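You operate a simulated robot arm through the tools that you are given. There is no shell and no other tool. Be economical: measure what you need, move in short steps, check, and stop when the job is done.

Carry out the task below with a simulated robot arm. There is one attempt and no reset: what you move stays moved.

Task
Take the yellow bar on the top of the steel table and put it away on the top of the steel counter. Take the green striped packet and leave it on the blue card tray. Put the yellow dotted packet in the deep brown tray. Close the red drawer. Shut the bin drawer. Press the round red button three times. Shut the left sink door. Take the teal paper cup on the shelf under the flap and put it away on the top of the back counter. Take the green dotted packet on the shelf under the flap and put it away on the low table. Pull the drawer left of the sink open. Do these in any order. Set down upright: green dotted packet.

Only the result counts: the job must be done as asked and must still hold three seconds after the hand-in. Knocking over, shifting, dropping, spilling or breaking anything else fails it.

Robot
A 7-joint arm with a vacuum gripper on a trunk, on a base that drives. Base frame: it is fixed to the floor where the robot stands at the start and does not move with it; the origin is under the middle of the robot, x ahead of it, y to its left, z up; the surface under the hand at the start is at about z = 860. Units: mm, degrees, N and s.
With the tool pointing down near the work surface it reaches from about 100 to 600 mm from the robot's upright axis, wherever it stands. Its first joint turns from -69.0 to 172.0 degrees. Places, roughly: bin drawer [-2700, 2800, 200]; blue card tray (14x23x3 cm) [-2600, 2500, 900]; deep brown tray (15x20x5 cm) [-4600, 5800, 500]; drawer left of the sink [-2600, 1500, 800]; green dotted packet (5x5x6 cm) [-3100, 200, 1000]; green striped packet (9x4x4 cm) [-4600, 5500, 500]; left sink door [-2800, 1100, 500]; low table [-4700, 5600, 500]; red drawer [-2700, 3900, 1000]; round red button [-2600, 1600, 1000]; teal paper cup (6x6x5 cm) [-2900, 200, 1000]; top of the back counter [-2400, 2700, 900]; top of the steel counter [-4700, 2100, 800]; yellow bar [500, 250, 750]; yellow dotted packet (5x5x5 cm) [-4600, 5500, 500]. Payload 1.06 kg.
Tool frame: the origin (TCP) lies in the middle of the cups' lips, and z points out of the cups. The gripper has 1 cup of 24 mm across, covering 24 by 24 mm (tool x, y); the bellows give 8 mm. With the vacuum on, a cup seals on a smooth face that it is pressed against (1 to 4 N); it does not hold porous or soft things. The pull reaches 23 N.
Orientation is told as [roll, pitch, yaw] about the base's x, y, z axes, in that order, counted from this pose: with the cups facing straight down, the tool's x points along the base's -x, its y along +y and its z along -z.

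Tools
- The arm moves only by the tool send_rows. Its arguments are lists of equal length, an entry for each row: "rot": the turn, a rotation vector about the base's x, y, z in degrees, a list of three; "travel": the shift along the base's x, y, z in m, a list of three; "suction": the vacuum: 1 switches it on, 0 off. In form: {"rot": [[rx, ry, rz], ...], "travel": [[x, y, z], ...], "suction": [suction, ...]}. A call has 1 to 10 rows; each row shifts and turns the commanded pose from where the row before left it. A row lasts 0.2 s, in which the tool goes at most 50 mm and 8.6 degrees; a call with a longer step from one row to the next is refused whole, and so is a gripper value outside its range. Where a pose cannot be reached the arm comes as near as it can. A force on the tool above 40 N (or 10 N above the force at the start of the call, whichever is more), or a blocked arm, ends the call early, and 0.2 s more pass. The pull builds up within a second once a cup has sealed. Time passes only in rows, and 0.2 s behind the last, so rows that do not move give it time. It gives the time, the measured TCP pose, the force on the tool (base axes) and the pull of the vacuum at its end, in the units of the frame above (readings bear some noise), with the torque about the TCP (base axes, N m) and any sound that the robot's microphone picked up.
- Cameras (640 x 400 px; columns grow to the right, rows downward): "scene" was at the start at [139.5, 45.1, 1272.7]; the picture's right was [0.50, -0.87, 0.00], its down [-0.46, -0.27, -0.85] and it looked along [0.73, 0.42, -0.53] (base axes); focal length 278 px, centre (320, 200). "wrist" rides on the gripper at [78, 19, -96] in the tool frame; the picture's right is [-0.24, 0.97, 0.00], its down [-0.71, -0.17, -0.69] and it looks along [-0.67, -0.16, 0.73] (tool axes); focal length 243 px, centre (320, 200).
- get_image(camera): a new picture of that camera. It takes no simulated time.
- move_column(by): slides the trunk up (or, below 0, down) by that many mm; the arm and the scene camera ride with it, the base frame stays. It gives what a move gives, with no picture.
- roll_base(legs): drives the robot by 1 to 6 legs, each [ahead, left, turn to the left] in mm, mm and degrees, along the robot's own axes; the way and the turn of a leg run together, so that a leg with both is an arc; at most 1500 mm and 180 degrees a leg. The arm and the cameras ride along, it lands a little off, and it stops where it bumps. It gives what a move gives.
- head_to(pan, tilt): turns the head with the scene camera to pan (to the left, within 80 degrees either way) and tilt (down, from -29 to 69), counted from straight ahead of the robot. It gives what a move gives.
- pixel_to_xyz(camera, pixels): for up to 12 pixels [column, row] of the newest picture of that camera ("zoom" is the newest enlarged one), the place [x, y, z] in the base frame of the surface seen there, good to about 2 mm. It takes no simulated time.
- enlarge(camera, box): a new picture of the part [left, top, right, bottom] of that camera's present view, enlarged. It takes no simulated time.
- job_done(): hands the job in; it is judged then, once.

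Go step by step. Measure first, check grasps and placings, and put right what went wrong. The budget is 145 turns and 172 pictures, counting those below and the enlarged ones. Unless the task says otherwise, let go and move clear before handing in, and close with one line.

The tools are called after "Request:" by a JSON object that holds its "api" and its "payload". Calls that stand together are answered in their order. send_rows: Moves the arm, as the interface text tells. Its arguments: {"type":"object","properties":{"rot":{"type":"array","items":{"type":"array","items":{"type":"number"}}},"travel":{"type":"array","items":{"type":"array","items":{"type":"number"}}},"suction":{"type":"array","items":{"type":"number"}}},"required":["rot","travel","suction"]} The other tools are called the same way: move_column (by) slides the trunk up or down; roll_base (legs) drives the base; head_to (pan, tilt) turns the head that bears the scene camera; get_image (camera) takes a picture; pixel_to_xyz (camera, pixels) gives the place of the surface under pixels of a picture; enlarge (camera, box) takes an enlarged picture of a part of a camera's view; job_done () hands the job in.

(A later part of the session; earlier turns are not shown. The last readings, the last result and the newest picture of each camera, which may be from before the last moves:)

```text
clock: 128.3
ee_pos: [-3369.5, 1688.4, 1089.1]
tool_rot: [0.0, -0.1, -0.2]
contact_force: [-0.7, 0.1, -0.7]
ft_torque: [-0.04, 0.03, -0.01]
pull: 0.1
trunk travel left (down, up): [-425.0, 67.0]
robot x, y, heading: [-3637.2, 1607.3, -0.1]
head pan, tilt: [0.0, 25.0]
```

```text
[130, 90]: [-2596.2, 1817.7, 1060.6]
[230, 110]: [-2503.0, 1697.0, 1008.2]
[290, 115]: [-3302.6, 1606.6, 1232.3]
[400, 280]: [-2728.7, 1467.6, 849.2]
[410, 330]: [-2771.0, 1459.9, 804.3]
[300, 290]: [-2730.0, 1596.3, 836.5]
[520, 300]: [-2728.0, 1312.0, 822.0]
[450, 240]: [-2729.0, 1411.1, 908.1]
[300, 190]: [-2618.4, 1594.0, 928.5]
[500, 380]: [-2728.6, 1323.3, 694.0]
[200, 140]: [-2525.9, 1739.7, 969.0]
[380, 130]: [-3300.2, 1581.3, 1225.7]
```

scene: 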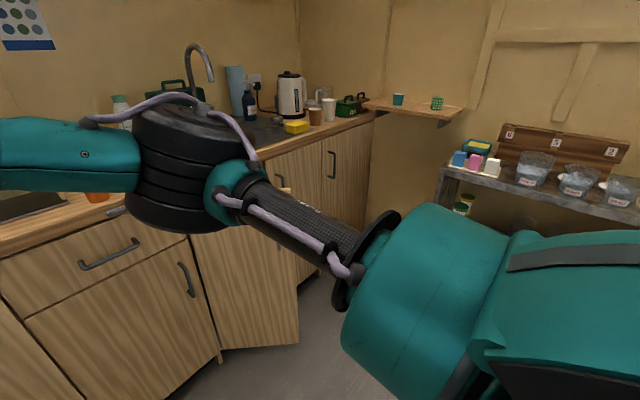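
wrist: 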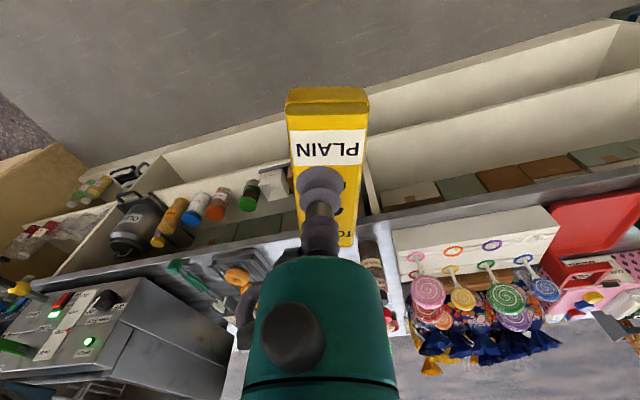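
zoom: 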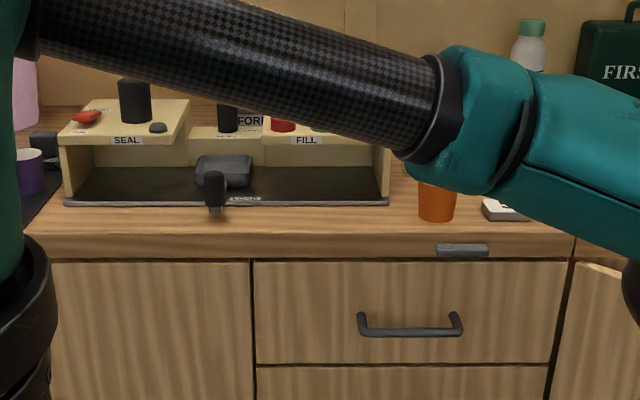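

Cup is at (-2922,244), packet at (-3099,226), both on the shelf at z 1000; the sink door stands open at 45° with its free edge at (-2937,1043). I start with the button, so I drive closer.

Request:
{"api": "roll_base", "payload": {"legs": [[430, 0, 0]]}}

Request:
{"api": "head_to", "payload": {"pan": 10, "tilt": 35}}

Request:
{"api": "get_image", "payload": {"camera": "scene"}}

Request:
{"api": "get_image", "payload": {"camera": "wrist"}}

```text
clock: 131.0
ee_pos: [-2940.0, 1683.1, 1089.8]
tool_rot: [-0.1, 0.0, -0.5]
contact_force: [0.2, -0.1, 0.4]
ft_torque: [0.02, 0.0, 0.03]
pull: 0.1
trunk travel left (down, up): [-425.0, 67.0]
robot x, y, heading: [-3208.4, 1606.4, -0.5]
head pan, tilt: [0.0, 25.0]
```

```text
clock: 131.7
ee_pos: [-2940.8, 1683.2, 1091.0]
tool_rot: [0.0, 0.0, -0.5]
contact_force: [0.5, 0.6, -0.9]
ft_torque: [-0.01, 0.03, 0.03]
pull: 0.0
trunk travel left (down, up): [-425.0, 67.0]
robot x, y, heading: [-3204.5, 1603.7, -0.4]
head pan, tilt: [10.0, 35.0]
```

```text
137 pictures are left
```

scene: 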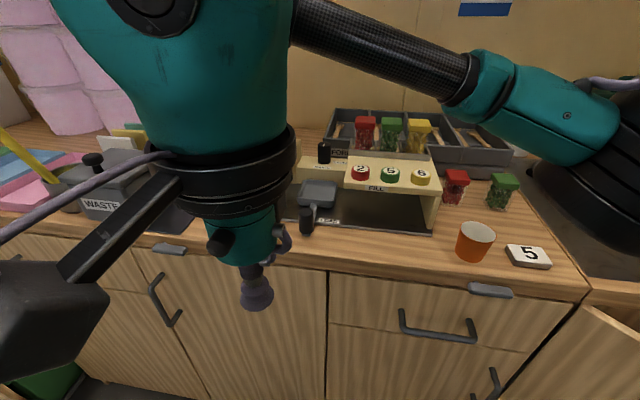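

```text
136 pictures are left
```

wrist: 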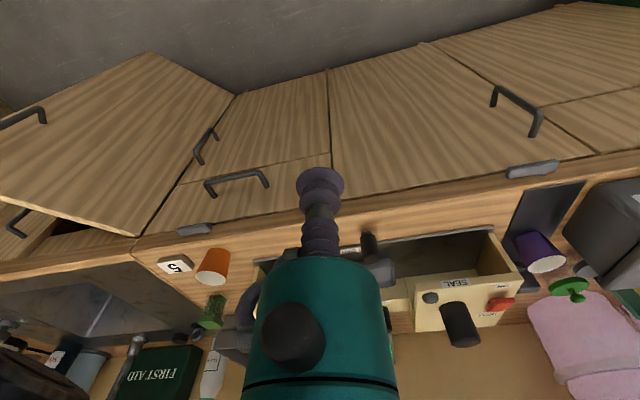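

Request:
{"api": "enlarge", "payload": {"camera": "scene", "box": [290, 120, 450, 220]}}

Request:
{"api": "pixel_to_xyz", "payload": {"camera": "zoom", "pixels": [[280, 202], [280, 190], [280, 230], [400, 215], [330, 230], [138, 110]]}}

```text
4.00 times, centred on (370, 170) of scene
```

zoom: 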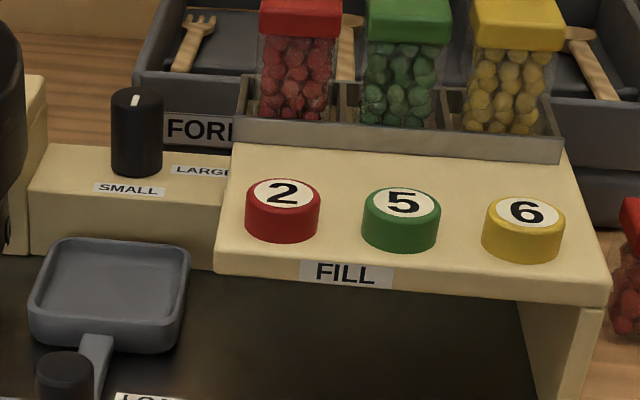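

```text
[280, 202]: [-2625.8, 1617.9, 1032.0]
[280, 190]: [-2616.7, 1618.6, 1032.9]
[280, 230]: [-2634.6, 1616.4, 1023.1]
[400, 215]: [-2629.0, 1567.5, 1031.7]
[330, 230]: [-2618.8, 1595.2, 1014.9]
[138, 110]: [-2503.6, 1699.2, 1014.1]
```

Request:
{"api": "pixel_to_xyz", "payload": {"camera": "zoom", "pixels": [[300, 15], [290, 5], [300, 60], [300, 110], [330, 15], [250, 130], [400, 15]]}}

Request:
{"api": "get_image", "payload": {"camera": "scene"}}

Request:
{"api": "pixel_to_xyz", "payload": {"camera": "scene", "pixels": [[365, 119], [365, 125], [257, 298], [255, 270], [240, 240], [290, 235], [240, 165]]}}

```text
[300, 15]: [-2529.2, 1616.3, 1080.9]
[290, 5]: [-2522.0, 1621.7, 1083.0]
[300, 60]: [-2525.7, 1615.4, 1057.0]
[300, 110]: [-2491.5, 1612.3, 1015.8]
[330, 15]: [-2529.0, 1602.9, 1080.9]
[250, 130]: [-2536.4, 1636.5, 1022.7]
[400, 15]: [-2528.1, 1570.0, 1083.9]
```

```text
134 pictures are left
```

scene: 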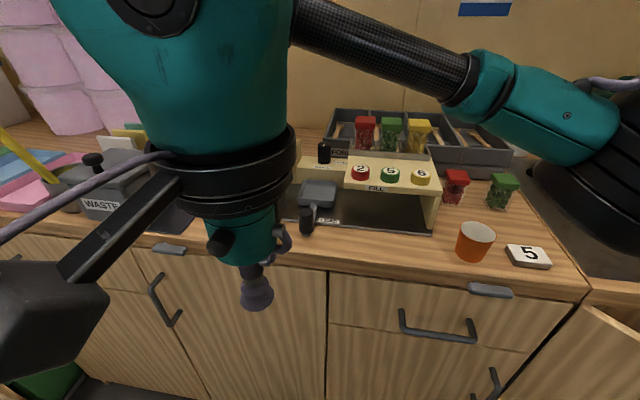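

```text
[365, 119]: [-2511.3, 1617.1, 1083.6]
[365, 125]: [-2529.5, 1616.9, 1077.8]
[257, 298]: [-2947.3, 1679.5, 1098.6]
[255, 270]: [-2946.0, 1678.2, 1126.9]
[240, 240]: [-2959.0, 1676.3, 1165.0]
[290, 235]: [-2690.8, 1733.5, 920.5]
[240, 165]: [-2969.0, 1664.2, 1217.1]
```

Request:
{"api": "send_rows", "payload": {"rot": [[0, 0, 0], [0, 0, 0], [0, 0, 0], [0, 0, 0], [0, 0, 0], [0, 0, 0], [0, 0, 0], [0, 0, 0], [0, 0, 0]], "travel": [[0.03, -0.008, 0], [0.04, -0.008, 0], [0.04, -0.008, 0], [0.04, -0.008, 0], [0.045, -0.008, 0], [0.045, -0.008, 0], [0.045, -0.008, 0], [0.036, -0.009, 0], [0, 0, 0]], "suction": [0, 0, 0, 0, 0, 0, 0, 0, 0]}}

Request:
{"api": "get_image", "payload": {"camera": "scene"}}

Request:
{"api": "get_image", "payload": {"camera": "wrist"}}

```text
clock: 133.7
ee_pos: [-2636.8, 1615.7, 1085.5]
tool_rot: [-0.2, -0.1, -0.5]
contact_force: [-0.5, -0.2, -0.5]
ft_torque: [-0.02, -0.04, -0.02]
pull: 0.1
out of reach, approached as far as the arm can: row 8
trunk travel left (down, up): [-425.0, 67.0]
robot x, y, heading: [-3207.4, 1603.3, -0.6]
head pan, tilt: [10.0, 35.0]
```

```text
133 pictures are left
```

scene: 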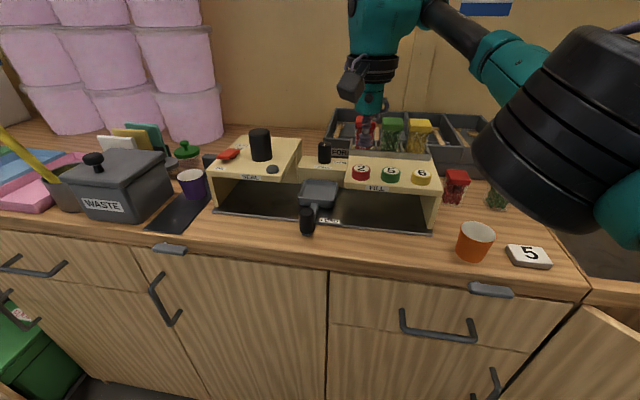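

```text
132 pictures are left
```

wrist: 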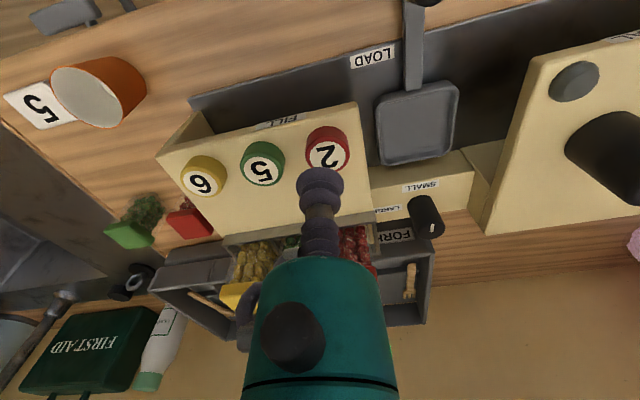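

Slightly out of reach; I pull back 45 mm and drive 60 mm nearer.

Request:
{"api": "send_rows", "payload": {"rot": [[0, 0, 0], [0, 0, 0]], "travel": [[-0.045, 0.0, 0.01], [0, 0, 0]], "suction": [0, 0]}}

Request:
{"api": "roll_base", "payload": {"legs": [[60, 0, 0]]}}

```text
clock: 134.3
ee_pos: [-2678.6, 1613.9, 1093.7]
tool_rot: [0.1, -0.1, -0.5]
contact_force: [-0.2, -0.3, 0.4]
ft_torque: [-0.02, -0.03, 0.0]
pull: 0.0
trunk travel left (down, up): [-425.0, 67.0]
robot x, y, heading: [-3208.8, 1607.5, -0.6]
head pan, tilt: [10.0, 35.0]
```

```text
clock: 135.2
ee_pos: [-2619.3, 1614.8, 1093.3]
tool_rot: [0.0, 0.1, -0.6]
contact_force: [0.1, 0.0, -0.3]
ft_torque: [0.03, 0.02, -0.02]
pull: 0.0
trunk travel left (down, up): [-425.0, 67.0]
robot x, y, heading: [-3150.5, 1602.4, -0.6]
head pan, tilt: [10.0, 35.0]
```

Request:
{"api": "send_rows", "payload": {"rot": [[0, 0, 0], [0, 0, 0], [0, 0, 0], [0, 0, 0], [0, 0, 0]], "travel": [[-0.001, 0.003, -0.035], [0, 0, -0.02], [0, 0, -0.006], [0, 0, -0.004], [0, 0, -0.004]], "suction": [0, 0, 0, 0, 0]}}

Request:
{"api": "get_image", "payload": {"camera": "wrist"}}

```text
clock: 136.4
ee_pos: [-2620.2, 1616.1, 1025.7]
tool_rot: [0.0, -0.2, -0.5]
contact_force: [0.5, -1.2, 1.1]
ft_torque: [0.0, 0.01, -0.03]
pull: 0.0
trunk travel left (down, up): [-425.0, 67.0]
robot x, y, heading: [-3147.5, 1600.6, -0.7]
head pan, tilt: [10.0, 35.0]
```

```text
131 pictures are left
```

wrist: 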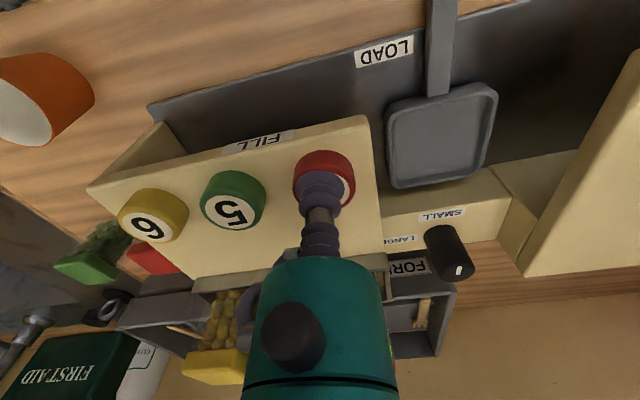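

Request:
{"api": "send_rows", "payload": {"rot": [[0, 0, 0], [0, 0, 0], [0, 0, 0], [0, 0, 0]], "travel": [[0, 0, -0.003], [0, 0, -0.002], [0, 0, -0.002], [0, 0, 0]], "suction": [0, 0, 0, 0]}}

```text
clock: 137.4
ee_pos: [-2623.0, 1616.6, 1018.8]
tool_rot: [0.0, 0.0, -0.5]
contact_force: [0.2, -1.7, 4.7]
ft_torque: [0.04, 0.02, 0.0]
pull: 0.1
trunk travel left (down, up): [-425.0, 67.0]
robot x, y, heading: [-3150.0, 1602.7, -0.8]
head pan, tilt: [10.0, 35.0]
heard: click
```

Heard a click: that's press one. I release, then press again.

Request:
{"api": "send_rows", "payload": {"rot": [[0, 0, 0], [0, 0, 0], [0, 0, 0], [0, 0, 0], [0, 0, 0], [0, 0, 0], [0, 0, 0]], "travel": [[0, 0, 0.02], [0, 0, 0], [0, 0, 0], [0, 0, -0.01], [0, 0, -0.006], [0, 0, -0.005], [0, 0, 0]], "suction": [0, 0, 0, 0, 0, 0, 0]}}

```text
clock: 139.1
ee_pos: [-2623.1, 1616.7, 1017.5]
tool_rot: [-0.1, -0.1, -0.4]
contact_force: [1.7, 0.7, 5.1]
ft_torque: [0.03, 0.02, 0.01]
pull: 0.0
trunk travel left (down, up): [-425.0, 67.0]
robot x, y, heading: [-3150.9, 1599.2, -0.4]
head pan, tilt: [10.0, 35.0]
heard: click
```

Request:
{"api": "send_rows", "payload": {"rot": [[0, 0, 0], [0, 0, 0], [0, 0, 0], [0, 0, 0], [0, 0, 0], [0, 0, 0], [0, 0, 0]], "travel": [[0, 0, 0.02], [0, 0, 0], [0, 0, 0], [0, 0, -0.01], [0, 0, -0.006], [0, 0, -0.005], [0, 0, 0]], "suction": [0, 0, 0, 0, 0, 0, 0]}}

```text
clock: 140.7
ee_pos: [-2622.1, 1617.8, 1017.4]
tool_rot: [0.0, -0.1, -0.6]
contact_force: [0.5, 0.8, 5.4]
ft_torque: [-0.03, 0.01, 0.03]
pull: 0.2
trunk travel left (down, up): [-425.0, 67.0]
robot x, y, heading: [-3151.7, 1604.4, -0.7]
head pan, tilt: [10.0, 35.0]
heard: click
```

Three clicks. I lift and pull the arm back.

Request:
{"api": "send_rows", "payload": {"rot": [[0, 0, 0], [0, 0, 0], [0, 0, 0], [0, 0, 0], [0, 0, 0], [0, 0, 0], [0, 0, 0], [0, 0, 0], [0, 0, 0], [0, 0, 0]], "travel": [[0, 0, 0.03], [0, 0, 0.03], [-0.02, 0, 0.03], [-0.04, 0, 0.01], [-0.045, 0, 0], [-0.045, 0, 0], [-0.045, 0, 0], [-0.04, 0, 0], [-0.03, 0, 0], [0, 0, 0]], "suction": [0, 0, 0, 0, 0, 0, 0, 0, 0, 0]}}

Request:
{"api": "roll_base", "payload": {"legs": [[-250, 0, 0]]}}

Request:
{"api": "head_to", "payload": {"pan": -20, "tilt": 35}}

Request:
{"api": "get_image", "payload": {"camera": "scene"}}

```text
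clock: 142.8
ee_pos: [-2885.6, 1617.3, 1113.6]
tool_rot: [0.0, 0.0, -0.6]
contact_force: [0.6, -0.5, -0.4]
ft_torque: [-0.03, 0.01, -0.03]
pull: 0.0
trunk travel left (down, up): [-425.0, 67.0]
robot x, y, heading: [-3149.4, 1602.4, -0.6]
head pan, tilt: [10.0, 35.0]
```

```text
clock: 144.7
ee_pos: [-3131.0, 1618.9, 1113.0]
tool_rot: [-0.1, -0.1, -0.5]
contact_force: [-1.3, 0.7, -0.4]
ft_torque: [0.01, 0.0, 0.01]
pull: 0.0
trunk travel left (down, up): [-425.0, 67.0]
robot x, y, heading: [-3395.5, 1605.6, -0.3]
head pan, tilt: [10.0, 35.0]
```

```text
clock: 145.6
ee_pos: [-3129.5, 1620.5, 1114.3]
tool_rot: [0.0, -0.1, -0.5]
contact_force: [-0.9, 0.5, 0.2]
ft_torque: [0.01, 0.04, 0.0]
pull: 0.0
trunk travel left (down, up): [-425.0, 67.0]
robot x, y, heading: [-3395.7, 1604.2, -0.3]
head pan, tilt: [-20.0, 35.0]
```

```text
130 pictures are left
```

scene: 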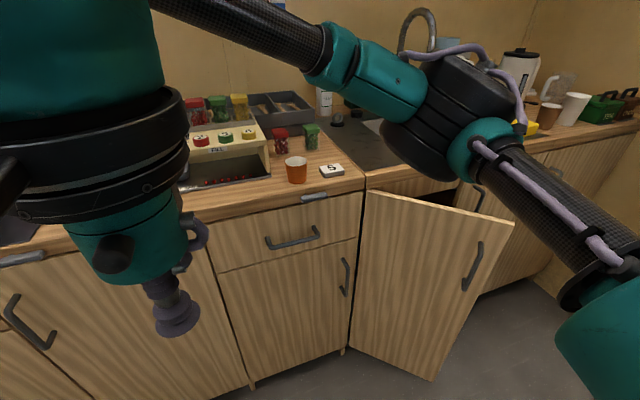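

Request:
{"api": "pixel_to_xyz", "payload": {"camera": "scene", "pixels": [[372, 195], [508, 222], [440, 230], [470, 265], [430, 375], [355, 340], [400, 300], [460, 240], [478, 190], [265, 270]]}}

```text
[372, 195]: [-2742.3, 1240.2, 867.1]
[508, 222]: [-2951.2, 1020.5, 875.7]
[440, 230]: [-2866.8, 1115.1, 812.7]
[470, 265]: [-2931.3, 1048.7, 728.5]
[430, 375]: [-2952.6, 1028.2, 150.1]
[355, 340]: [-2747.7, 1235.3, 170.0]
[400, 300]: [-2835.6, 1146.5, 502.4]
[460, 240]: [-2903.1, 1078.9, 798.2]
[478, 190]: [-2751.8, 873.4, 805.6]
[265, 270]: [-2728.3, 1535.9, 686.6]
```

The door's hinge is at (-2740,1245) and its free edge at (-2952,1022). I strafe right to face it and turn the tool horizontal.

Request:
{"api": "roll_base", "payload": {"legs": [[-80, -500, 0]]}}

Request:
{"api": "send_rows", "payload": {"rot": [[0, -8.5, 0], [0, -8.5, 0], [0, -8.5, 0], [0, -8.5, 0], [0, -8.5, 0], [0, -8.5, 0], [0, -8.5, 0], [0, -8.5, 0], [0, -8.5, 0], [0, -8.5, 0]], "travel": [[0.02, 0, 0], [0.02, 0, 0], [0.02, 0, 0], [0.02, 0, 0], [0.02, 0, 0], [0.02, 0, 0], [0.02, 0, 0], [0.02, 0, 0], [0.02, 0, 0], [0.02, 0, 0]], "suction": [0, 0, 0, 0, 0, 0, 0, 0, 0, 0]}}

Request:
{"api": "get_image", "payload": {"camera": "scene"}}

```text
clock: 150.5
ee_pos: [-3213.6, 1117.5, 1113.8]
tool_rot: [0.0, 0.0, -0.4]
contact_force: [0.3, -0.2, 0.7]
ft_torque: [0.0, -0.01, 0.03]
pull: 0.0
trunk travel left (down, up): [-425.0, 67.0]
robot x, y, heading: [-3477.8, 1104.4, -0.3]
head pan, tilt: [-20.0, 35.0]
```

```text
clock: 152.7
ee_pos: [-3012.4, 1116.8, 1112.6]
tool_rot: [4.6, -85.1, -4.6]
contact_force: [-1.1, 0.5, -0.9]
ft_torque: [0.03, 0.0, -0.03]
pull: 0.0
trunk travel left (down, up): [-425.0, 67.0]
robot x, y, heading: [-3473.1, 1103.6, -0.2]
head pan, tilt: [-20.0, 35.0]
```

```text
129 pictures are left
```

scene: 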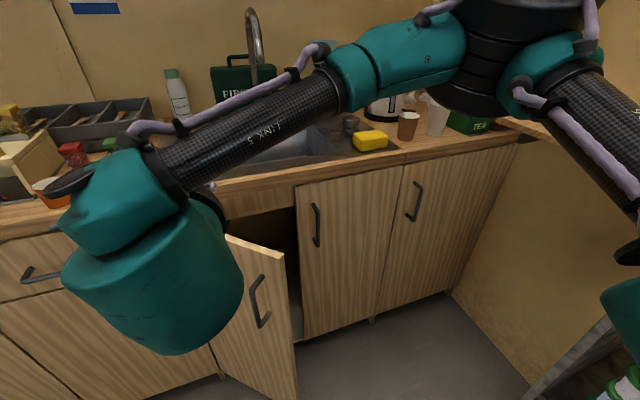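

Request:
{"api": "pixel_to_xyz", "payload": {"camera": "scene", "pixels": [[253, 285], [265, 322], [262, 278], [285, 300]]}}

Request:
{"api": "move_column", "payload": {"by": -400}}

Request:
{"api": "send_rows", "payload": {"rot": [[0, -4.5, 0], [0, 0, -8], [0, 0, -8], [0, 0, -8], [0, 0, -8], [0, 0, 0]], "travel": [[0, 0, -0.04], [0, 0, -0.04], [0, 0, -0.04], [0, 0, 0], [0, 0, 0], [0, 0, 0]], "suction": [0, 0, 0, 0, 0, 0]}}

Request:
{"api": "get_image", "payload": {"camera": "scene"}}

Request:
{"api": "get_image", "payload": {"camera": "wrist"}}

```text
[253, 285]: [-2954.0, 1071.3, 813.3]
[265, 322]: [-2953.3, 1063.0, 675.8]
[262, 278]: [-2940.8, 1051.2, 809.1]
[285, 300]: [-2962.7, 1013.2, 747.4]
```

```text
clock: 156.6
ee_pos: [-3007.9, 1117.3, 714.0]
tool_rot: [4.4, -84.4, -4.1]
contact_force: [0.0, -0.1, -0.8]
ft_torque: [0.01, 0.01, 0.0]
pull: 0.1
trunk travel left (down, up): [-25.0, 467.0]
robot x, y, heading: [-3477.3, 1101.7, -0.5]
head pan, tilt: [-20.0, 35.0]
```

```text
clock: 157.9
ee_pos: [-2973.4, 1104.5, 603.9]
tool_rot: [18.2, -88.7, -50.0]
contact_force: [-0.6, 0.3, -0.3]
ft_torque: [0.01, -0.04, 0.01]
pull: 0.1
out of reach, approached as far as the arm can: row 1, 2, 4, 5
trunk travel left (down, up): [-25.0, 467.0]
robot x, y, heading: [-3480.4, 1100.6, -0.4]
head pan, tilt: [-20.0, 35.0]
```

```text
128 pictures are left
```

scene: 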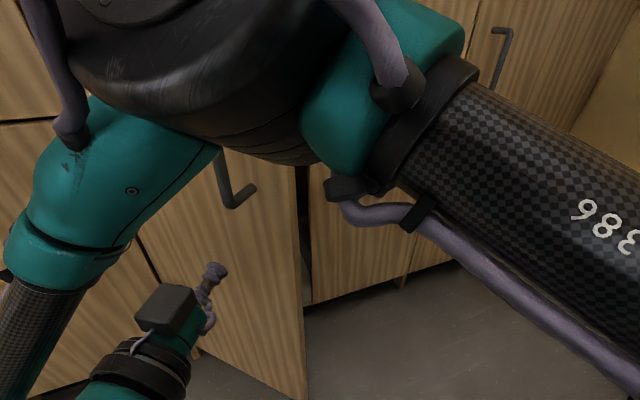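

```text
127 pictures are left
```

wrist: 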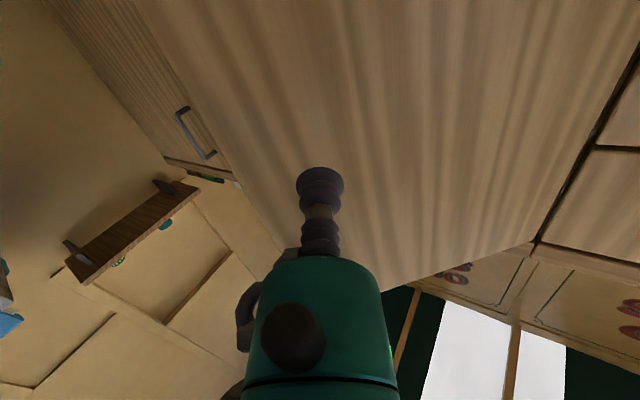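

Request:
{"api": "pixel_to_xyz", "payload": {"camera": "scene", "pixels": [[230, 130], [100, 150], [300, 150], [216, 268], [30, 250], [165, 305], [120, 380], [235, 190], [240, 300]]}}

Request:
{"api": "head_to", "payload": {"pan": -20, "tilt": 20}}

Request:
{"api": "get_image", "payload": {"camera": "scene"}}

```text
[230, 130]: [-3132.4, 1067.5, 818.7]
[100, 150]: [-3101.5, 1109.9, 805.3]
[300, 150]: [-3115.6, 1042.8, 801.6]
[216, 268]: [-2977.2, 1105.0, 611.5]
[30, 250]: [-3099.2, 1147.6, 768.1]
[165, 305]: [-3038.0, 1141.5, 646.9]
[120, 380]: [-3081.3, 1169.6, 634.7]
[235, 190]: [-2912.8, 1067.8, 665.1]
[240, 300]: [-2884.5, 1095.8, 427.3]
```

```text
clock: 158.7
ee_pos: [-2972.7, 1104.5, 603.8]
tool_rot: [18.1, -88.9, -49.9]
contact_force: [-0.1, -0.2, 0.6]
ft_torque: [0.04, 0.0, -0.02]
pull: 0.0
trunk travel left (down, up): [-25.0, 467.0]
robot x, y, heading: [-3475.1, 1103.7, -0.6]
head pan, tilt: [-20.0, 20.0]
```

```text
126 pictures are left
```

scene: 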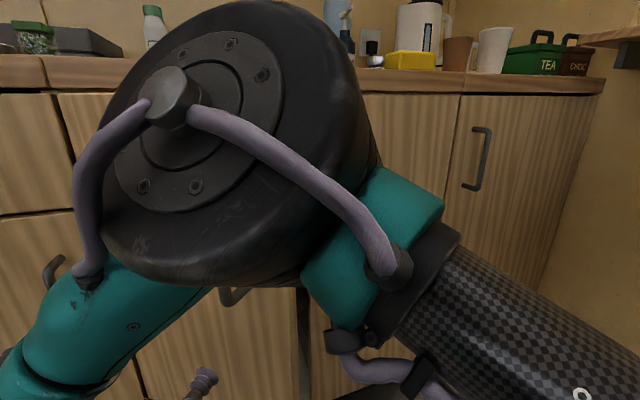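

Elbow clears the cabinet. I push the door by driving the base along the door's arc.

Request:
{"api": "roll_base", "payload": {"legs": [[45, -41, 0], [57, -45, 0], [63, -26, 0]]}}

Request:
{"api": "get_image", "payload": {"camera": "wrist"}}

Request:
{"api": "get_image", "payload": {"camera": "scene"}}

```text
clock: 161.0
ee_pos: [-2808.9, 993.0, 603.3]
tool_rot: [18.3, -88.7, -50.0]
contact_force: [0.6, -0.2, 0.4]
ft_torque: [0.02, 0.01, -0.01]
pull: 0.1
trunk travel left (down, up): [-25.0, 467.0]
robot x, y, heading: [-3315.5, 991.6, -0.4]
head pan, tilt: [-20.0, 20.0]
```

```text
125 pictures are left
```

wrist: 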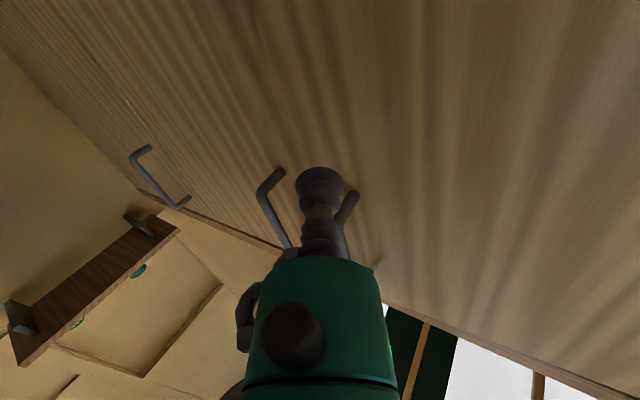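

```text
124 pictures are left
```

scene: 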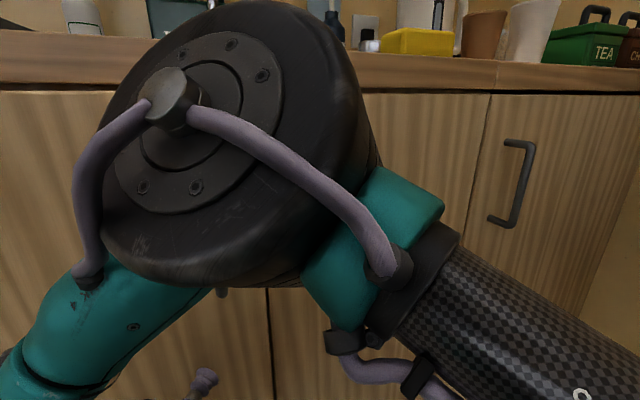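

Request:
{"api": "roll_base", "payload": {"legs": [[60, -6, 0], [16, 0, 0]]}}

Request:
{"api": "get_image", "payload": {"camera": "wrist"}}

Request:
{"api": "pixel_to_xyz", "payload": {"camera": "wrist", "pixels": [[480, 100], [600, 200], [420, 260], [250, 80], [150, 80], [400, 30]]}}

```text
clock: 162.4
ee_pos: [-2733.9, 986.0, 602.9]
tool_rot: [18.0, -88.7, -50.0]
contact_force: [-2.9, -0.9, -0.2]
ft_torque: [0.02, -0.03, 0.01]
pull: 0.0
trunk travel left (down, up): [-25.0, 467.0]
robot x, y, heading: [-3240.2, 983.7, -0.5]
head pan, tilt: [-20.0, 20.0]
```

```text
123 pictures are left
```

wrist: 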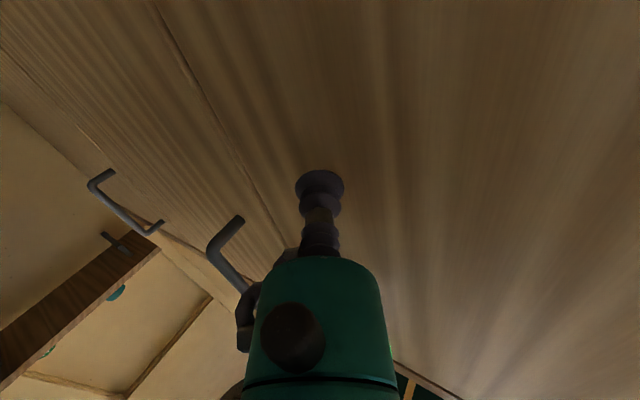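

```text
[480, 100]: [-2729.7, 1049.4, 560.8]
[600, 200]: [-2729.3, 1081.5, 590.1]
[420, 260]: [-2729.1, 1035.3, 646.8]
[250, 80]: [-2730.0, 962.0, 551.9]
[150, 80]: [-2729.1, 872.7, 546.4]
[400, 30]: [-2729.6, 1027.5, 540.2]
```

Door is flush (face at x −2729 everywhere). I back off, strafe to the drawer, raise the column and straighten the tool.

Request:
{"api": "roll_base", "payload": {"legs": [[-250, 0, 0], [0, 560, 0.5]]}}

Request:
{"api": "move_column", "payload": {"by": 215}}

Request:
{"api": "send_rows", "payload": {"rot": [[0, 0, 8], [0, 0, 8], [0, 0, 8], [0, 0, 8], [0, 0, 0]], "travel": [[0, 0, 0], [0, 0, 0], [0, 0, 0], [0, 0, 0], [0, 0, 0]], "suction": [0, 0, 0, 0, 0]}}

Request:
{"api": "get_image", "payload": {"camera": "wrist"}}

Request:
{"api": "get_image", "payload": {"camera": "scene"}}

```text
clock: 169.1
ee_pos: [-2977.0, 1542.4, 604.0]
tool_rot: [17.9, -88.7, -49.7]
contact_force: [0.5, 0.8, -0.2]
ft_torque: [0.03, -0.01, -0.04]
pull: 0.2
trunk travel left (down, up): [-25.0, 467.0]
robot x, y, heading: [-3484.0, 1541.7, -0.5]
head pan, tilt: [-20.0, 20.0]
```

```text
clock: 171.4
ee_pos: [-2976.7, 1541.1, 818.4]
tool_rot: [17.3, -88.7, -49.3]
contact_force: [-0.5, -0.7, -0.2]
ft_torque: [0.0, 0.01, 0.02]
pull: 0.1
trunk travel left (down, up): [-240.0, 252.0]
robot x, y, heading: [-3483.9, 1540.6, -0.8]
head pan, tilt: [-20.0, 20.0]
```

```text
clock: 172.6
ee_pos: [-2976.8, 1542.1, 819.3]
tool_rot: [18.0, -88.7, -17.7]
contact_force: [1.1, 0.0, 0.4]
ft_torque: [0.01, -0.02, -0.01]
pull: 0.1
trunk travel left (down, up): [-240.0, 252.0]
robot x, y, heading: [-3480.5, 1542.9, -0.5]
head pan, tilt: [-20.0, 20.0]
```

```text
122 pictures are left
```

wrist: 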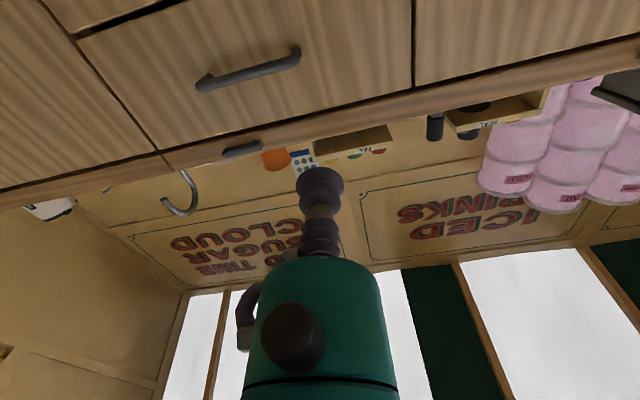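

```text
121 pictures are left
```

scene: 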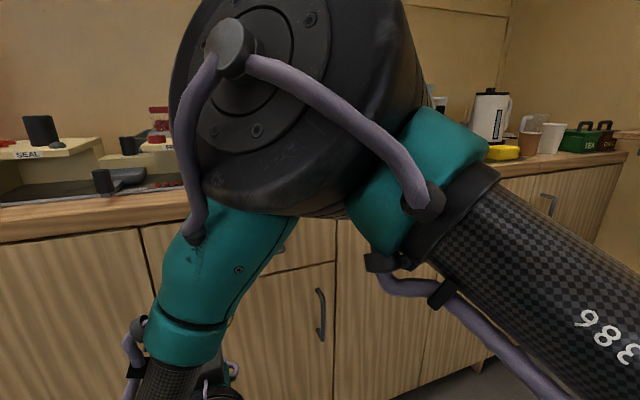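

Request:
{"api": "roll_base", "payload": {"legs": [[225, 18, 0.6]]}}

Request:
{"api": "get_image", "payload": {"camera": "wrist"}}

Request:
{"api": "pixel_to_xyz", "payload": {"camera": "wrist", "pixels": [[320, 100], [250, 130], [330, 150], [400, 80], [300, 40], [200, 100], [260, 60], [470, 100]]}}

```text
clock: 174.4
ee_pos: [-2741.9, 1566.0, 818.7]
tool_rot: [17.7, -88.7, -16.7]
contact_force: [-1.0, 0.5, -0.7]
ft_torque: [0.01, 0.02, 0.0]
pull: 0.0
trunk travel left (down, up): [-240.0, 252.0]
robot x, y, heading: [-3248.2, 1561.3, 0.4]
head pan, tilt: [-20.0, 20.0]
```

```text
120 pictures are left
```

wrist: 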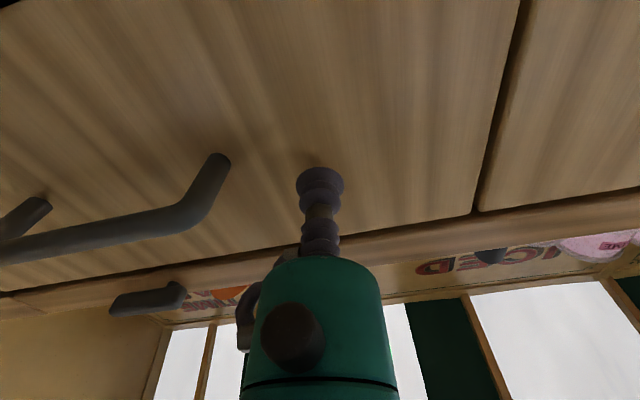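

```text
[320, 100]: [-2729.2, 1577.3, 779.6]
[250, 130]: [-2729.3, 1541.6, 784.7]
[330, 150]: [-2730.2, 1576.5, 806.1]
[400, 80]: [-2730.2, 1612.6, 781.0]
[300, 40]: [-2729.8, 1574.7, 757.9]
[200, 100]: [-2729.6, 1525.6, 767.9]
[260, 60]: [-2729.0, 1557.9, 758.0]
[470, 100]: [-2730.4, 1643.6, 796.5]
```

Request:
{"api": "send_rows", "payload": {"rot": [[0, 0, 0], [0, 0, 0], [0, 0, 0], [0, 0, 0], [0, 0, 0], [0, 0, 0]], "travel": [[0.01, 0, 0], [0.004, 0, 0], [0.002, 0, 0], [0, 0, 0], [0, 0, 0], [0, 0, 0]], "suction": [1, 1, 1, 1, 1, 1]}}

```text
clock: 175.8
ee_pos: [-2727.6, 1566.8, 818.7]
tool_rot: [14.8, -88.5, -13.8]
contact_force: [-13.4, 6.9, -8.0]
ft_torque: [0.08, -0.13, -0.13]
pull: 22.7
trunk travel left (down, up): [-240.0, 252.0]
robot x, y, heading: [-3247.3, 1557.1, 0.2]
head pan, tilt: [-20.0, 20.0]
```

Sealed. I draw the drawer out by backing the base.

Request:
{"api": "roll_base", "payload": {"legs": [[-30, 0, 0]]}}

Request:
{"api": "get_image", "payload": {"camera": "wrist"}}

```text
clock: 176.6
ee_pos: [-2756.1, 1565.7, 820.4]
tool_rot: [21.5, -88.9, -20.7]
contact_force: [0.3, -0.4, 5.0]
ft_torque: [-0.13, -0.05, -0.06]
pull: 23.5
trunk travel left (down, up): [-240.0, 252.0]
robot x, y, heading: [-3279.0, 1557.6, 0.3]
head pan, tilt: [-20.0, 20.0]
```

```text
119 pictures are left
```

wrist: 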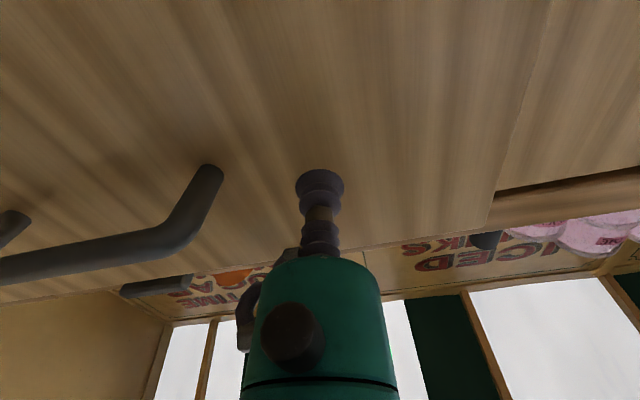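

Request:
{"api": "roll_base", "payload": {"legs": [[-120, 0, 0], [-50, 0, 0]]}}

Request:
{"api": "get_image", "payload": {"camera": "wrist"}}

```text
clock: 178.4
ee_pos: [-2922.0, 1563.1, 820.5]
tool_rot: [21.0, -88.9, -20.3]
contact_force: [0.9, -2.1, -1.0]
ft_torque: [-0.25, 0.01, 0.01]
pull: 23.0
trunk travel left (down, up): [-240.0, 252.0]
robot x, y, heading: [-3444.3, 1560.2, 0.4]
head pan, tilt: [-20.0, 20.0]
```

```text
118 pictures are left
```

wrist: 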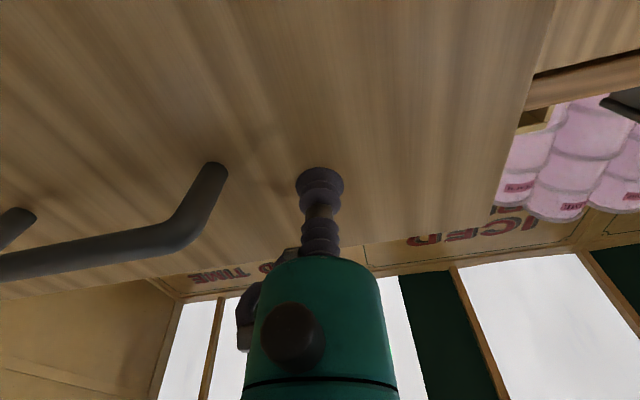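

Request:
{"api": "roll_base", "payload": {"legs": [[-60, 0, 0]]}}

```text
clock: 179.3
ee_pos: [-2981.7, 1563.5, 820.7]
tool_rot: [19.5, -89.0, -18.8]
contact_force: [-0.1, 1.6, -1.6]
ft_torque: [-0.23, -0.02, -0.02]
pull: 22.3
trunk travel left (down, up): [-240.0, 252.0]
robot x, y, heading: [-3505.5, 1558.0, 0.3]
head pan, tilt: [-20.0, 20.0]
```

Request:
{"api": "roll_base", "payload": {"legs": [[-40, 0, 0]]}}

Request:
{"api": "head_to", "payload": {"pan": 0, "tilt": 40}}

Request:
{"api": "get_image", "payload": {"camera": "scene"}}

```text
clock: 180.2
ee_pos: [-3020.7, 1563.2, 819.6]
tool_rot: [18.0, -88.9, -17.3]
contact_force: [-0.4, 3.5, -2.8]
ft_torque: [-0.17, 0.01, 0.0]
pull: 23.6
trunk travel left (down, up): [-240.0, 252.0]
robot x, y, heading: [-3547.9, 1560.4, 0.3]
head pan, tilt: [-20.0, 20.0]
```

```text
clock: 181.1
ee_pos: [-3021.1, 1563.4, 821.0]
tool_rot: [18.4, -88.8, -17.8]
contact_force: [1.1, 2.6, -0.3]
ft_torque: [-0.04, -0.03, -0.01]
pull: 22.3
trunk travel left (down, up): [-240.0, 252.0]
robot x, y, heading: [-3542.0, 1558.6, 0.1]
head pan, tilt: [0.0, 40.0]
```

```text
117 pictures are left
```

scene: 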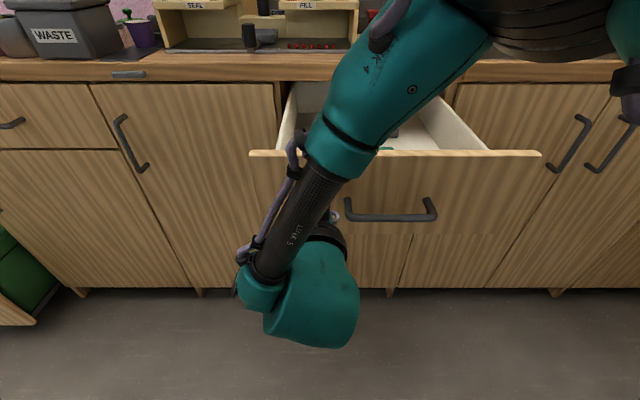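

Request:
{"api": "roll_base", "payload": {"legs": [[-30, 0, 0]]}}

```text
clock: 181.9
ee_pos: [-3051.4, 1563.2, 821.3]
tool_rot: [16.6, -88.9, -15.9]
contact_force: [0.1, 0.6, -2.2]
ft_torque: [-0.19, 0.03, 0.0]
pull: 22.6
trunk travel left (down, up): [-240.0, 252.0]
robot x, y, heading: [-3572.8, 1558.7, -0.0]
head pan, tilt: [0.0, 40.0]
```

Request:
{"api": "roll_base", "payload": {"legs": [[-30, 0, 0], [-20, 0, 0]]}}

Request:
{"api": "get_image", "payload": {"camera": "scene"}}

```text
clock: 183.1
ee_pos: [-3100.6, 1564.3, 820.5]
tool_rot: [16.6, -88.8, -15.9]
contact_force: [0.5, -0.9, -0.2]
ft_torque: [0.01, 0.02, 0.0]
pull: 0.0
trunk travel left (down, up): [-240.0, 252.0]
robot x, y, heading: [-3621.9, 1559.0, -0.0]
head pan, tilt: [0.0, 40.0]
```

```text
116 pictures are left
```

scene: 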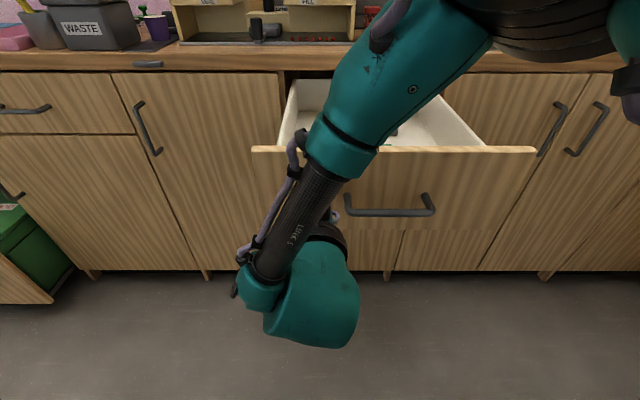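

The drawer reached its stop and the cup let go: it's fully open. Next, the bin drawer: I strafe left and look.

Request:
{"api": "roll_base", "payload": {"legs": [[0, 1250, 0]]}}

Request:
{"api": "head_to", "payload": {"pan": 10, "tilt": 45}}

Request:
{"api": "get_image", "payload": {"camera": "scene"}}

```text
clock: 194.1
ee_pos: [-3091.5, 2771.0, 819.5]
tool_rot: [16.3, -88.9, -16.8]
contact_force: [-1.0, -0.2, -0.5]
ft_torque: [0.01, 0.01, 0.0]
pull: 0.1
trunk travel left (down, up): [-240.0, 252.0]
robot x, y, heading: [-3613.6, 2777.7, -0.8]
head pan, tilt: [0.0, 40.0]
```

```text
clock: 194.8
ee_pos: [-3091.9, 2771.6, 818.8]
tool_rot: [16.2, -88.9, -16.7]
contact_force: [0.3, 0.0, 0.2]
ft_torque: [-0.02, 0.0, -0.03]
pull: 0.0
trunk travel left (down, up): [-240.0, 252.0]
robot x, y, heading: [-3613.5, 2781.7, -0.8]
head pan, tilt: [10.0, 45.0]
```

```text
115 pictures are left
```

scene: 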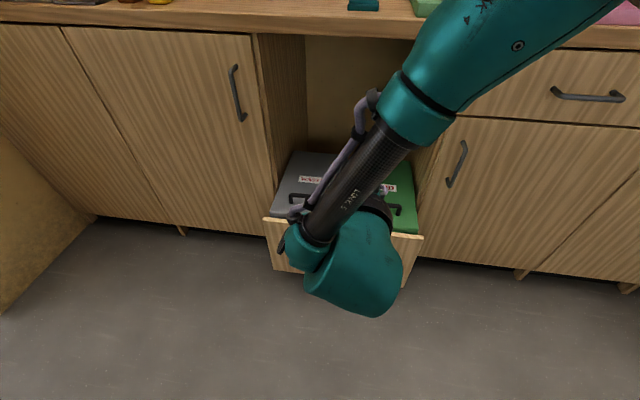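

Request:
{"api": "pixel_to_xyz", "payload": {"camera": "scene", "pixels": [[275, 225], [275, 268], [410, 240], [403, 285], [405, 190], [310, 165], [310, 195], [250, 220], [430, 240], [275, 245]]}}

Request:
{"api": "enlarge", "payload": {"camera": "scene", "box": [240, 130, 440, 290]}}

```text
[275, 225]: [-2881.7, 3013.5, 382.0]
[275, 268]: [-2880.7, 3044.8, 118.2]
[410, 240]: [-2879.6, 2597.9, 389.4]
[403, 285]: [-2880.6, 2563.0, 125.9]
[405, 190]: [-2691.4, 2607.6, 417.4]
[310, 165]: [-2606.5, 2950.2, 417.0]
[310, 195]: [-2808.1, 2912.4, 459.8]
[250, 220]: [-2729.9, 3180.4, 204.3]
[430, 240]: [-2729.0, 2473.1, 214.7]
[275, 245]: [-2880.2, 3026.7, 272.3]
```

```text
2.50 times, centred on (340, 210) of scene
```

zoom: 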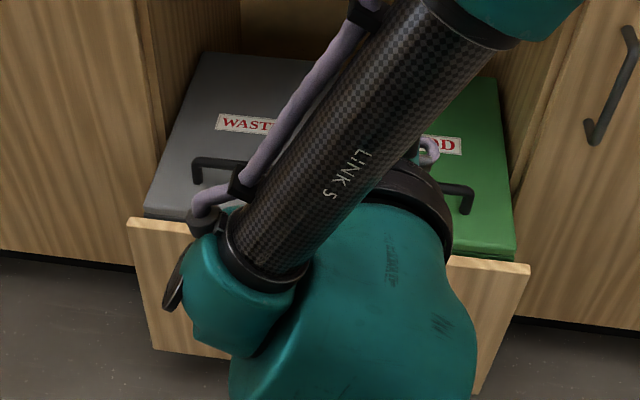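

Bin drawer's front is at x −2880, z 110–395; it needs about 150 mm push. I lower the column and tip the tool downward.

Request:
{"api": "move_column", "payload": {"by": -235}}

Request:
{"api": "send_rows", "payload": {"rot": [[0, 8, 0], [0, 8, 0], [0, 8, 0], [0, 8, 0], [0, 8, 0], [0, 0, 0]], "travel": [[0, 0, -0.045], [0, 0, -0.045], [0, 0, -0.045], [0, 0, -0.045], [0, 0, -0.045], [0, 0, 0]], "suction": [0, 0, 0, 0, 0, 0]}}

Request:
{"api": "get_image", "payload": {"camera": "scene"}}

Request:
{"api": "get_image", "payload": {"camera": "wrist"}}

```text
clock: 197.2
ee_pos: [-3092.0, 2770.1, 583.7]
tool_rot: [16.4, -89.0, -17.0]
contact_force: [-0.7, -0.6, 0.2]
ft_torque: [-0.03, 0.0, -0.02]
pull: 0.0
trunk travel left (down, up): [-5.0, 487.0]
robot x, y, heading: [-3613.1, 2774.9, -1.2]
head pan, tilt: [10.0, 45.0]
```

```text
clock: 198.6
ee_pos: [-3093.4, 2772.4, 359.6]
tool_rot: [0.0, -48.9, -0.5]
contact_force: [0.3, 0.2, 0.6]
ft_torque: [0.02, 0.03, 0.01]
pull: 0.0
trunk travel left (down, up): [-5.0, 487.0]
robot x, y, heading: [-3612.2, 2774.3, -0.9]
head pan, tilt: [10.0, 45.0]
```

```text
113 pictures are left
```

scene: 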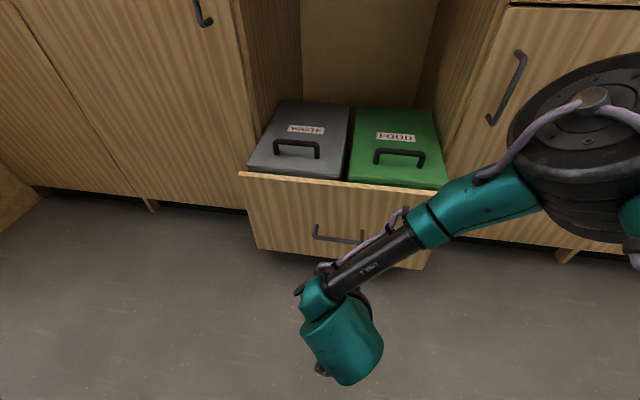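

```text
112 pictures are left
```

wrist: 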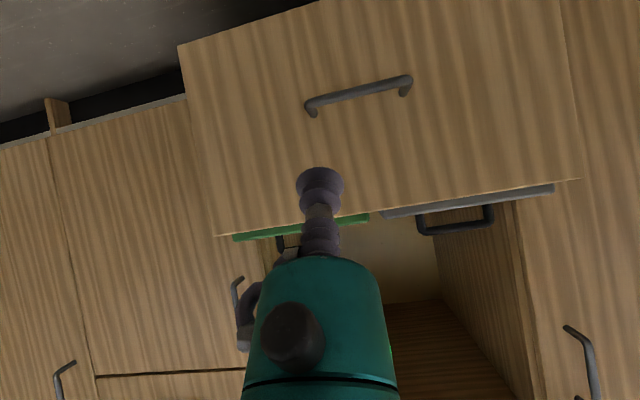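

Request:
{"api": "pixel_to_xyz", "payload": {"camera": "scene", "pixels": [[515, 130], [540, 80], [430, 220], [315, 240], [340, 240], [520, 175]]}}

Request:
{"api": "roll_base", "payload": {"legs": [[200, 40, 1]]}}

Request:
{"api": "get_image", "payload": {"camera": "scene"}}

```text
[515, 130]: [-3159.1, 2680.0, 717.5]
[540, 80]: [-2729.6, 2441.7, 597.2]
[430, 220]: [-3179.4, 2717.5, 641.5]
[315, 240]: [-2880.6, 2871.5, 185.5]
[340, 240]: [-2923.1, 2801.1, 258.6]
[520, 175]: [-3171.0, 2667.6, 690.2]
```

```text
clock: 200.2
ee_pos: [-2896.6, 2817.0, 360.5]
tool_rot: [-0.1, -49.0, 0.5]
contact_force: [0.0, -0.3, -0.2]
ft_torque: [0.02, 0.01, -0.04]
pull: 0.2
trunk travel left (down, up): [-5.0, 487.0]
robot x, y, heading: [-3416.4, 2815.3, -0.1]
head pan, tilt: [10.0, 45.0]
```

```text
111 pictures are left
```

scene: 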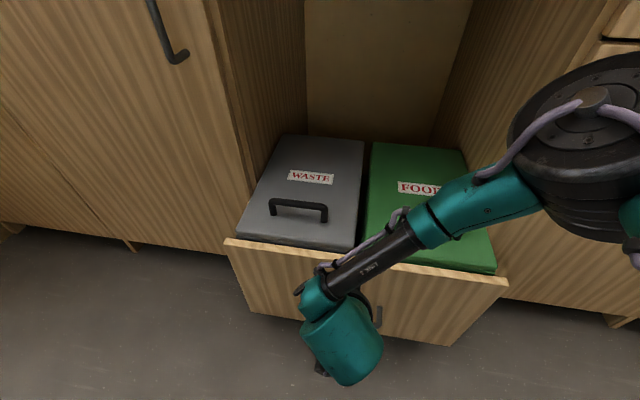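

Request:
{"api": "roll_base", "payload": {"legs": [[100, 0, 0], [70, 0, 0]]}}

Request:
{"api": "get_image", "payload": {"camera": "scene"}}

Request:
{"api": "pixel_to_xyz", "payload": {"camera": "scene", "pixels": [[250, 300], [470, 320], [230, 250], [400, 330]]}}

```text
clock: 202.0
ee_pos: [-2731.3, 2817.2, 358.9]
tool_rot: [-0.1, -48.9, 0.5]
contact_force: [-10.2, 0.3, -3.9]
ft_torque: [0.02, -0.11, -0.04]
pull: 0.0
trunk travel left (down, up): [-5.0, 487.0]
robot x, y, heading: [-3251.8, 2811.8, -0.1]
head pan, tilt: [10.0, 45.0]
```

```text
110 pictures are left
```

scene: 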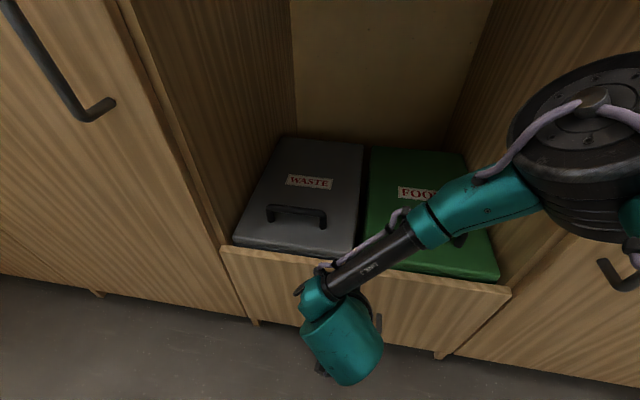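

```text
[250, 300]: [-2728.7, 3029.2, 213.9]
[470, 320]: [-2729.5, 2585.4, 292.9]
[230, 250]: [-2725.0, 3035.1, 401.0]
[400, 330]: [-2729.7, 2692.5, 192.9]
```

Bin drawer flush at x −2729. I back off, raise up, and look for the red drawer.

Request:
{"api": "roll_base", "payload": {"legs": [[-400, 0, 0]]}}

Request:
{"api": "move_column", "payload": {"by": 425}}

Request:
{"api": "head_to", "payload": {"pan": 50, "tilt": 25}}

Request:
{"api": "get_image", "payload": {"camera": "scene"}}

```text
clock: 204.5
ee_pos: [-3139.0, 2817.0, 359.9]
tool_rot: [-0.1, -48.9, 0.2]
contact_force: [-0.9, 1.1, -0.3]
ft_torque: [0.0, 0.0, 0.03]
pull: 0.0
trunk travel left (down, up): [-5.0, 487.0]
robot x, y, heading: [-3659.0, 2814.4, -0.7]
head pan, tilt: [10.0, 45.0]
```

```text
refused: 425 is not a number from -400 to 400
```

```text
clock: 205.6
ee_pos: [-3139.2, 2816.6, 360.2]
tool_rot: [-0.2, -49.0, 0.1]
contact_force: [-0.6, 0.7, 0.2]
ft_torque: [0.02, 0.0, 0.01]
pull: 0.0
trunk travel left (down, up): [-5.0, 487.0]
robot x, y, heading: [-3660.2, 2811.5, -0.7]
head pan, tilt: [50.0, 25.0]
```

```text
109 pictures are left
```

scene: 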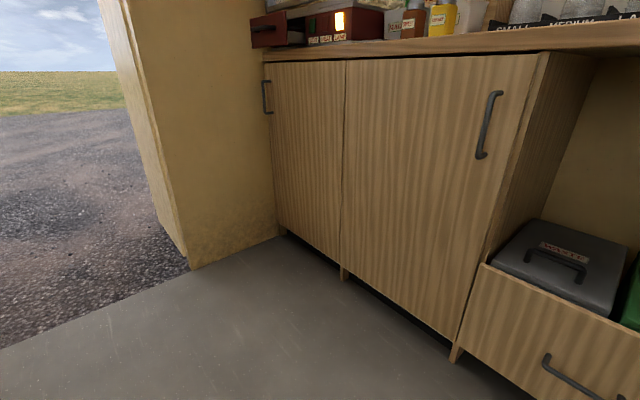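

Request:
{"api": "move_column", "payload": {"by": 400}}

Request:
{"api": "send_rows", "payload": {"rot": [[0, -8, 0], [0, -8, 0], [0, -8, 0], [0, -8, 0], [0, -8, 0], [0, 0, 0]], "travel": [[0, 0, 0.045], [0, 0, 0.045], [0, 0, 0.045], [0, 0, 0.045], [0, 0, 0.045], [0, 0, 0]], "suction": [0, 0, 0, 0, 0, 0]}}

Request:
{"api": "roll_base", "payload": {"legs": [[0, 900, 0.7]]}}

Request:
{"api": "head_to", "payload": {"pan": 20, "tilt": 25}}

Request:
{"api": "get_image", "payload": {"camera": "scene"}}

```text
clock: 209.4
ee_pos: [-3138.4, 2817.0, 759.8]
tool_rot: [-0.2, -48.9, 0.0]
contact_force: [0.1, 0.6, 0.2]
ft_torque: [0.03, -0.03, 0.03]
pull: 0.0
trunk travel left (down, up): [-405.0, 87.0]
robot x, y, heading: [-3660.3, 2816.4, -0.3]
head pan, tilt: [50.0, 25.0]
```

```text
clock: 210.8
ee_pos: [-3139.8, 2814.4, 988.3]
tool_rot: [-3.0, -89.0, 2.9]
contact_force: [-1.3, -0.3, -0.2]
ft_torque: [0.01, 0.01, -0.01]
pull: 0.1
trunk travel left (down, up): [-405.0, 87.0]
robot x, y, heading: [-3658.3, 2814.7, -0.5]
head pan, tilt: [50.0, 25.0]
```

```text
clock: 219.2
ee_pos: [-3129.3, 3726.3, 987.4]
tool_rot: [-2.6, -88.9, 2.2]
contact_force: [-0.1, 0.5, 0.6]
ft_torque: [0.0, 0.03, -0.02]
pull: 0.0
trunk travel left (down, up): [-405.0, 87.0]
robot x, y, heading: [-3650.0, 3728.2, -1.1]
head pan, tilt: [50.0, 25.0]
```

```text
clock: 220.1
ee_pos: [-3129.4, 3727.4, 987.3]
tool_rot: [-2.5, -88.8, 2.2]
contact_force: [0.3, 0.7, 0.2]
ft_torque: [0.0, 0.0, -0.01]
pull: 0.1
trunk travel left (down, up): [-405.0, 87.0]
robot x, y, heading: [-3649.2, 3727.7, -1.1]
head pan, tilt: [20.0, 25.0]
```

```text
108 pictures are left
```

scene: 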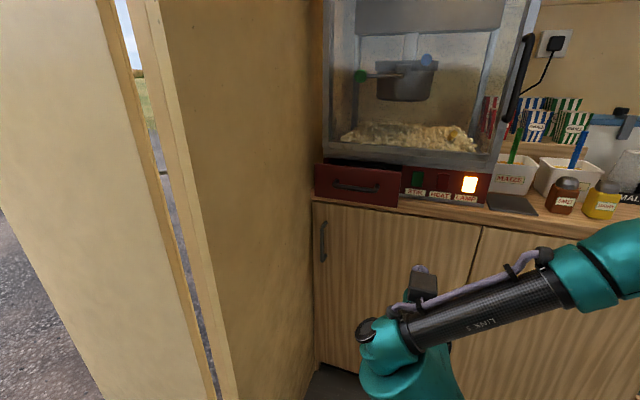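

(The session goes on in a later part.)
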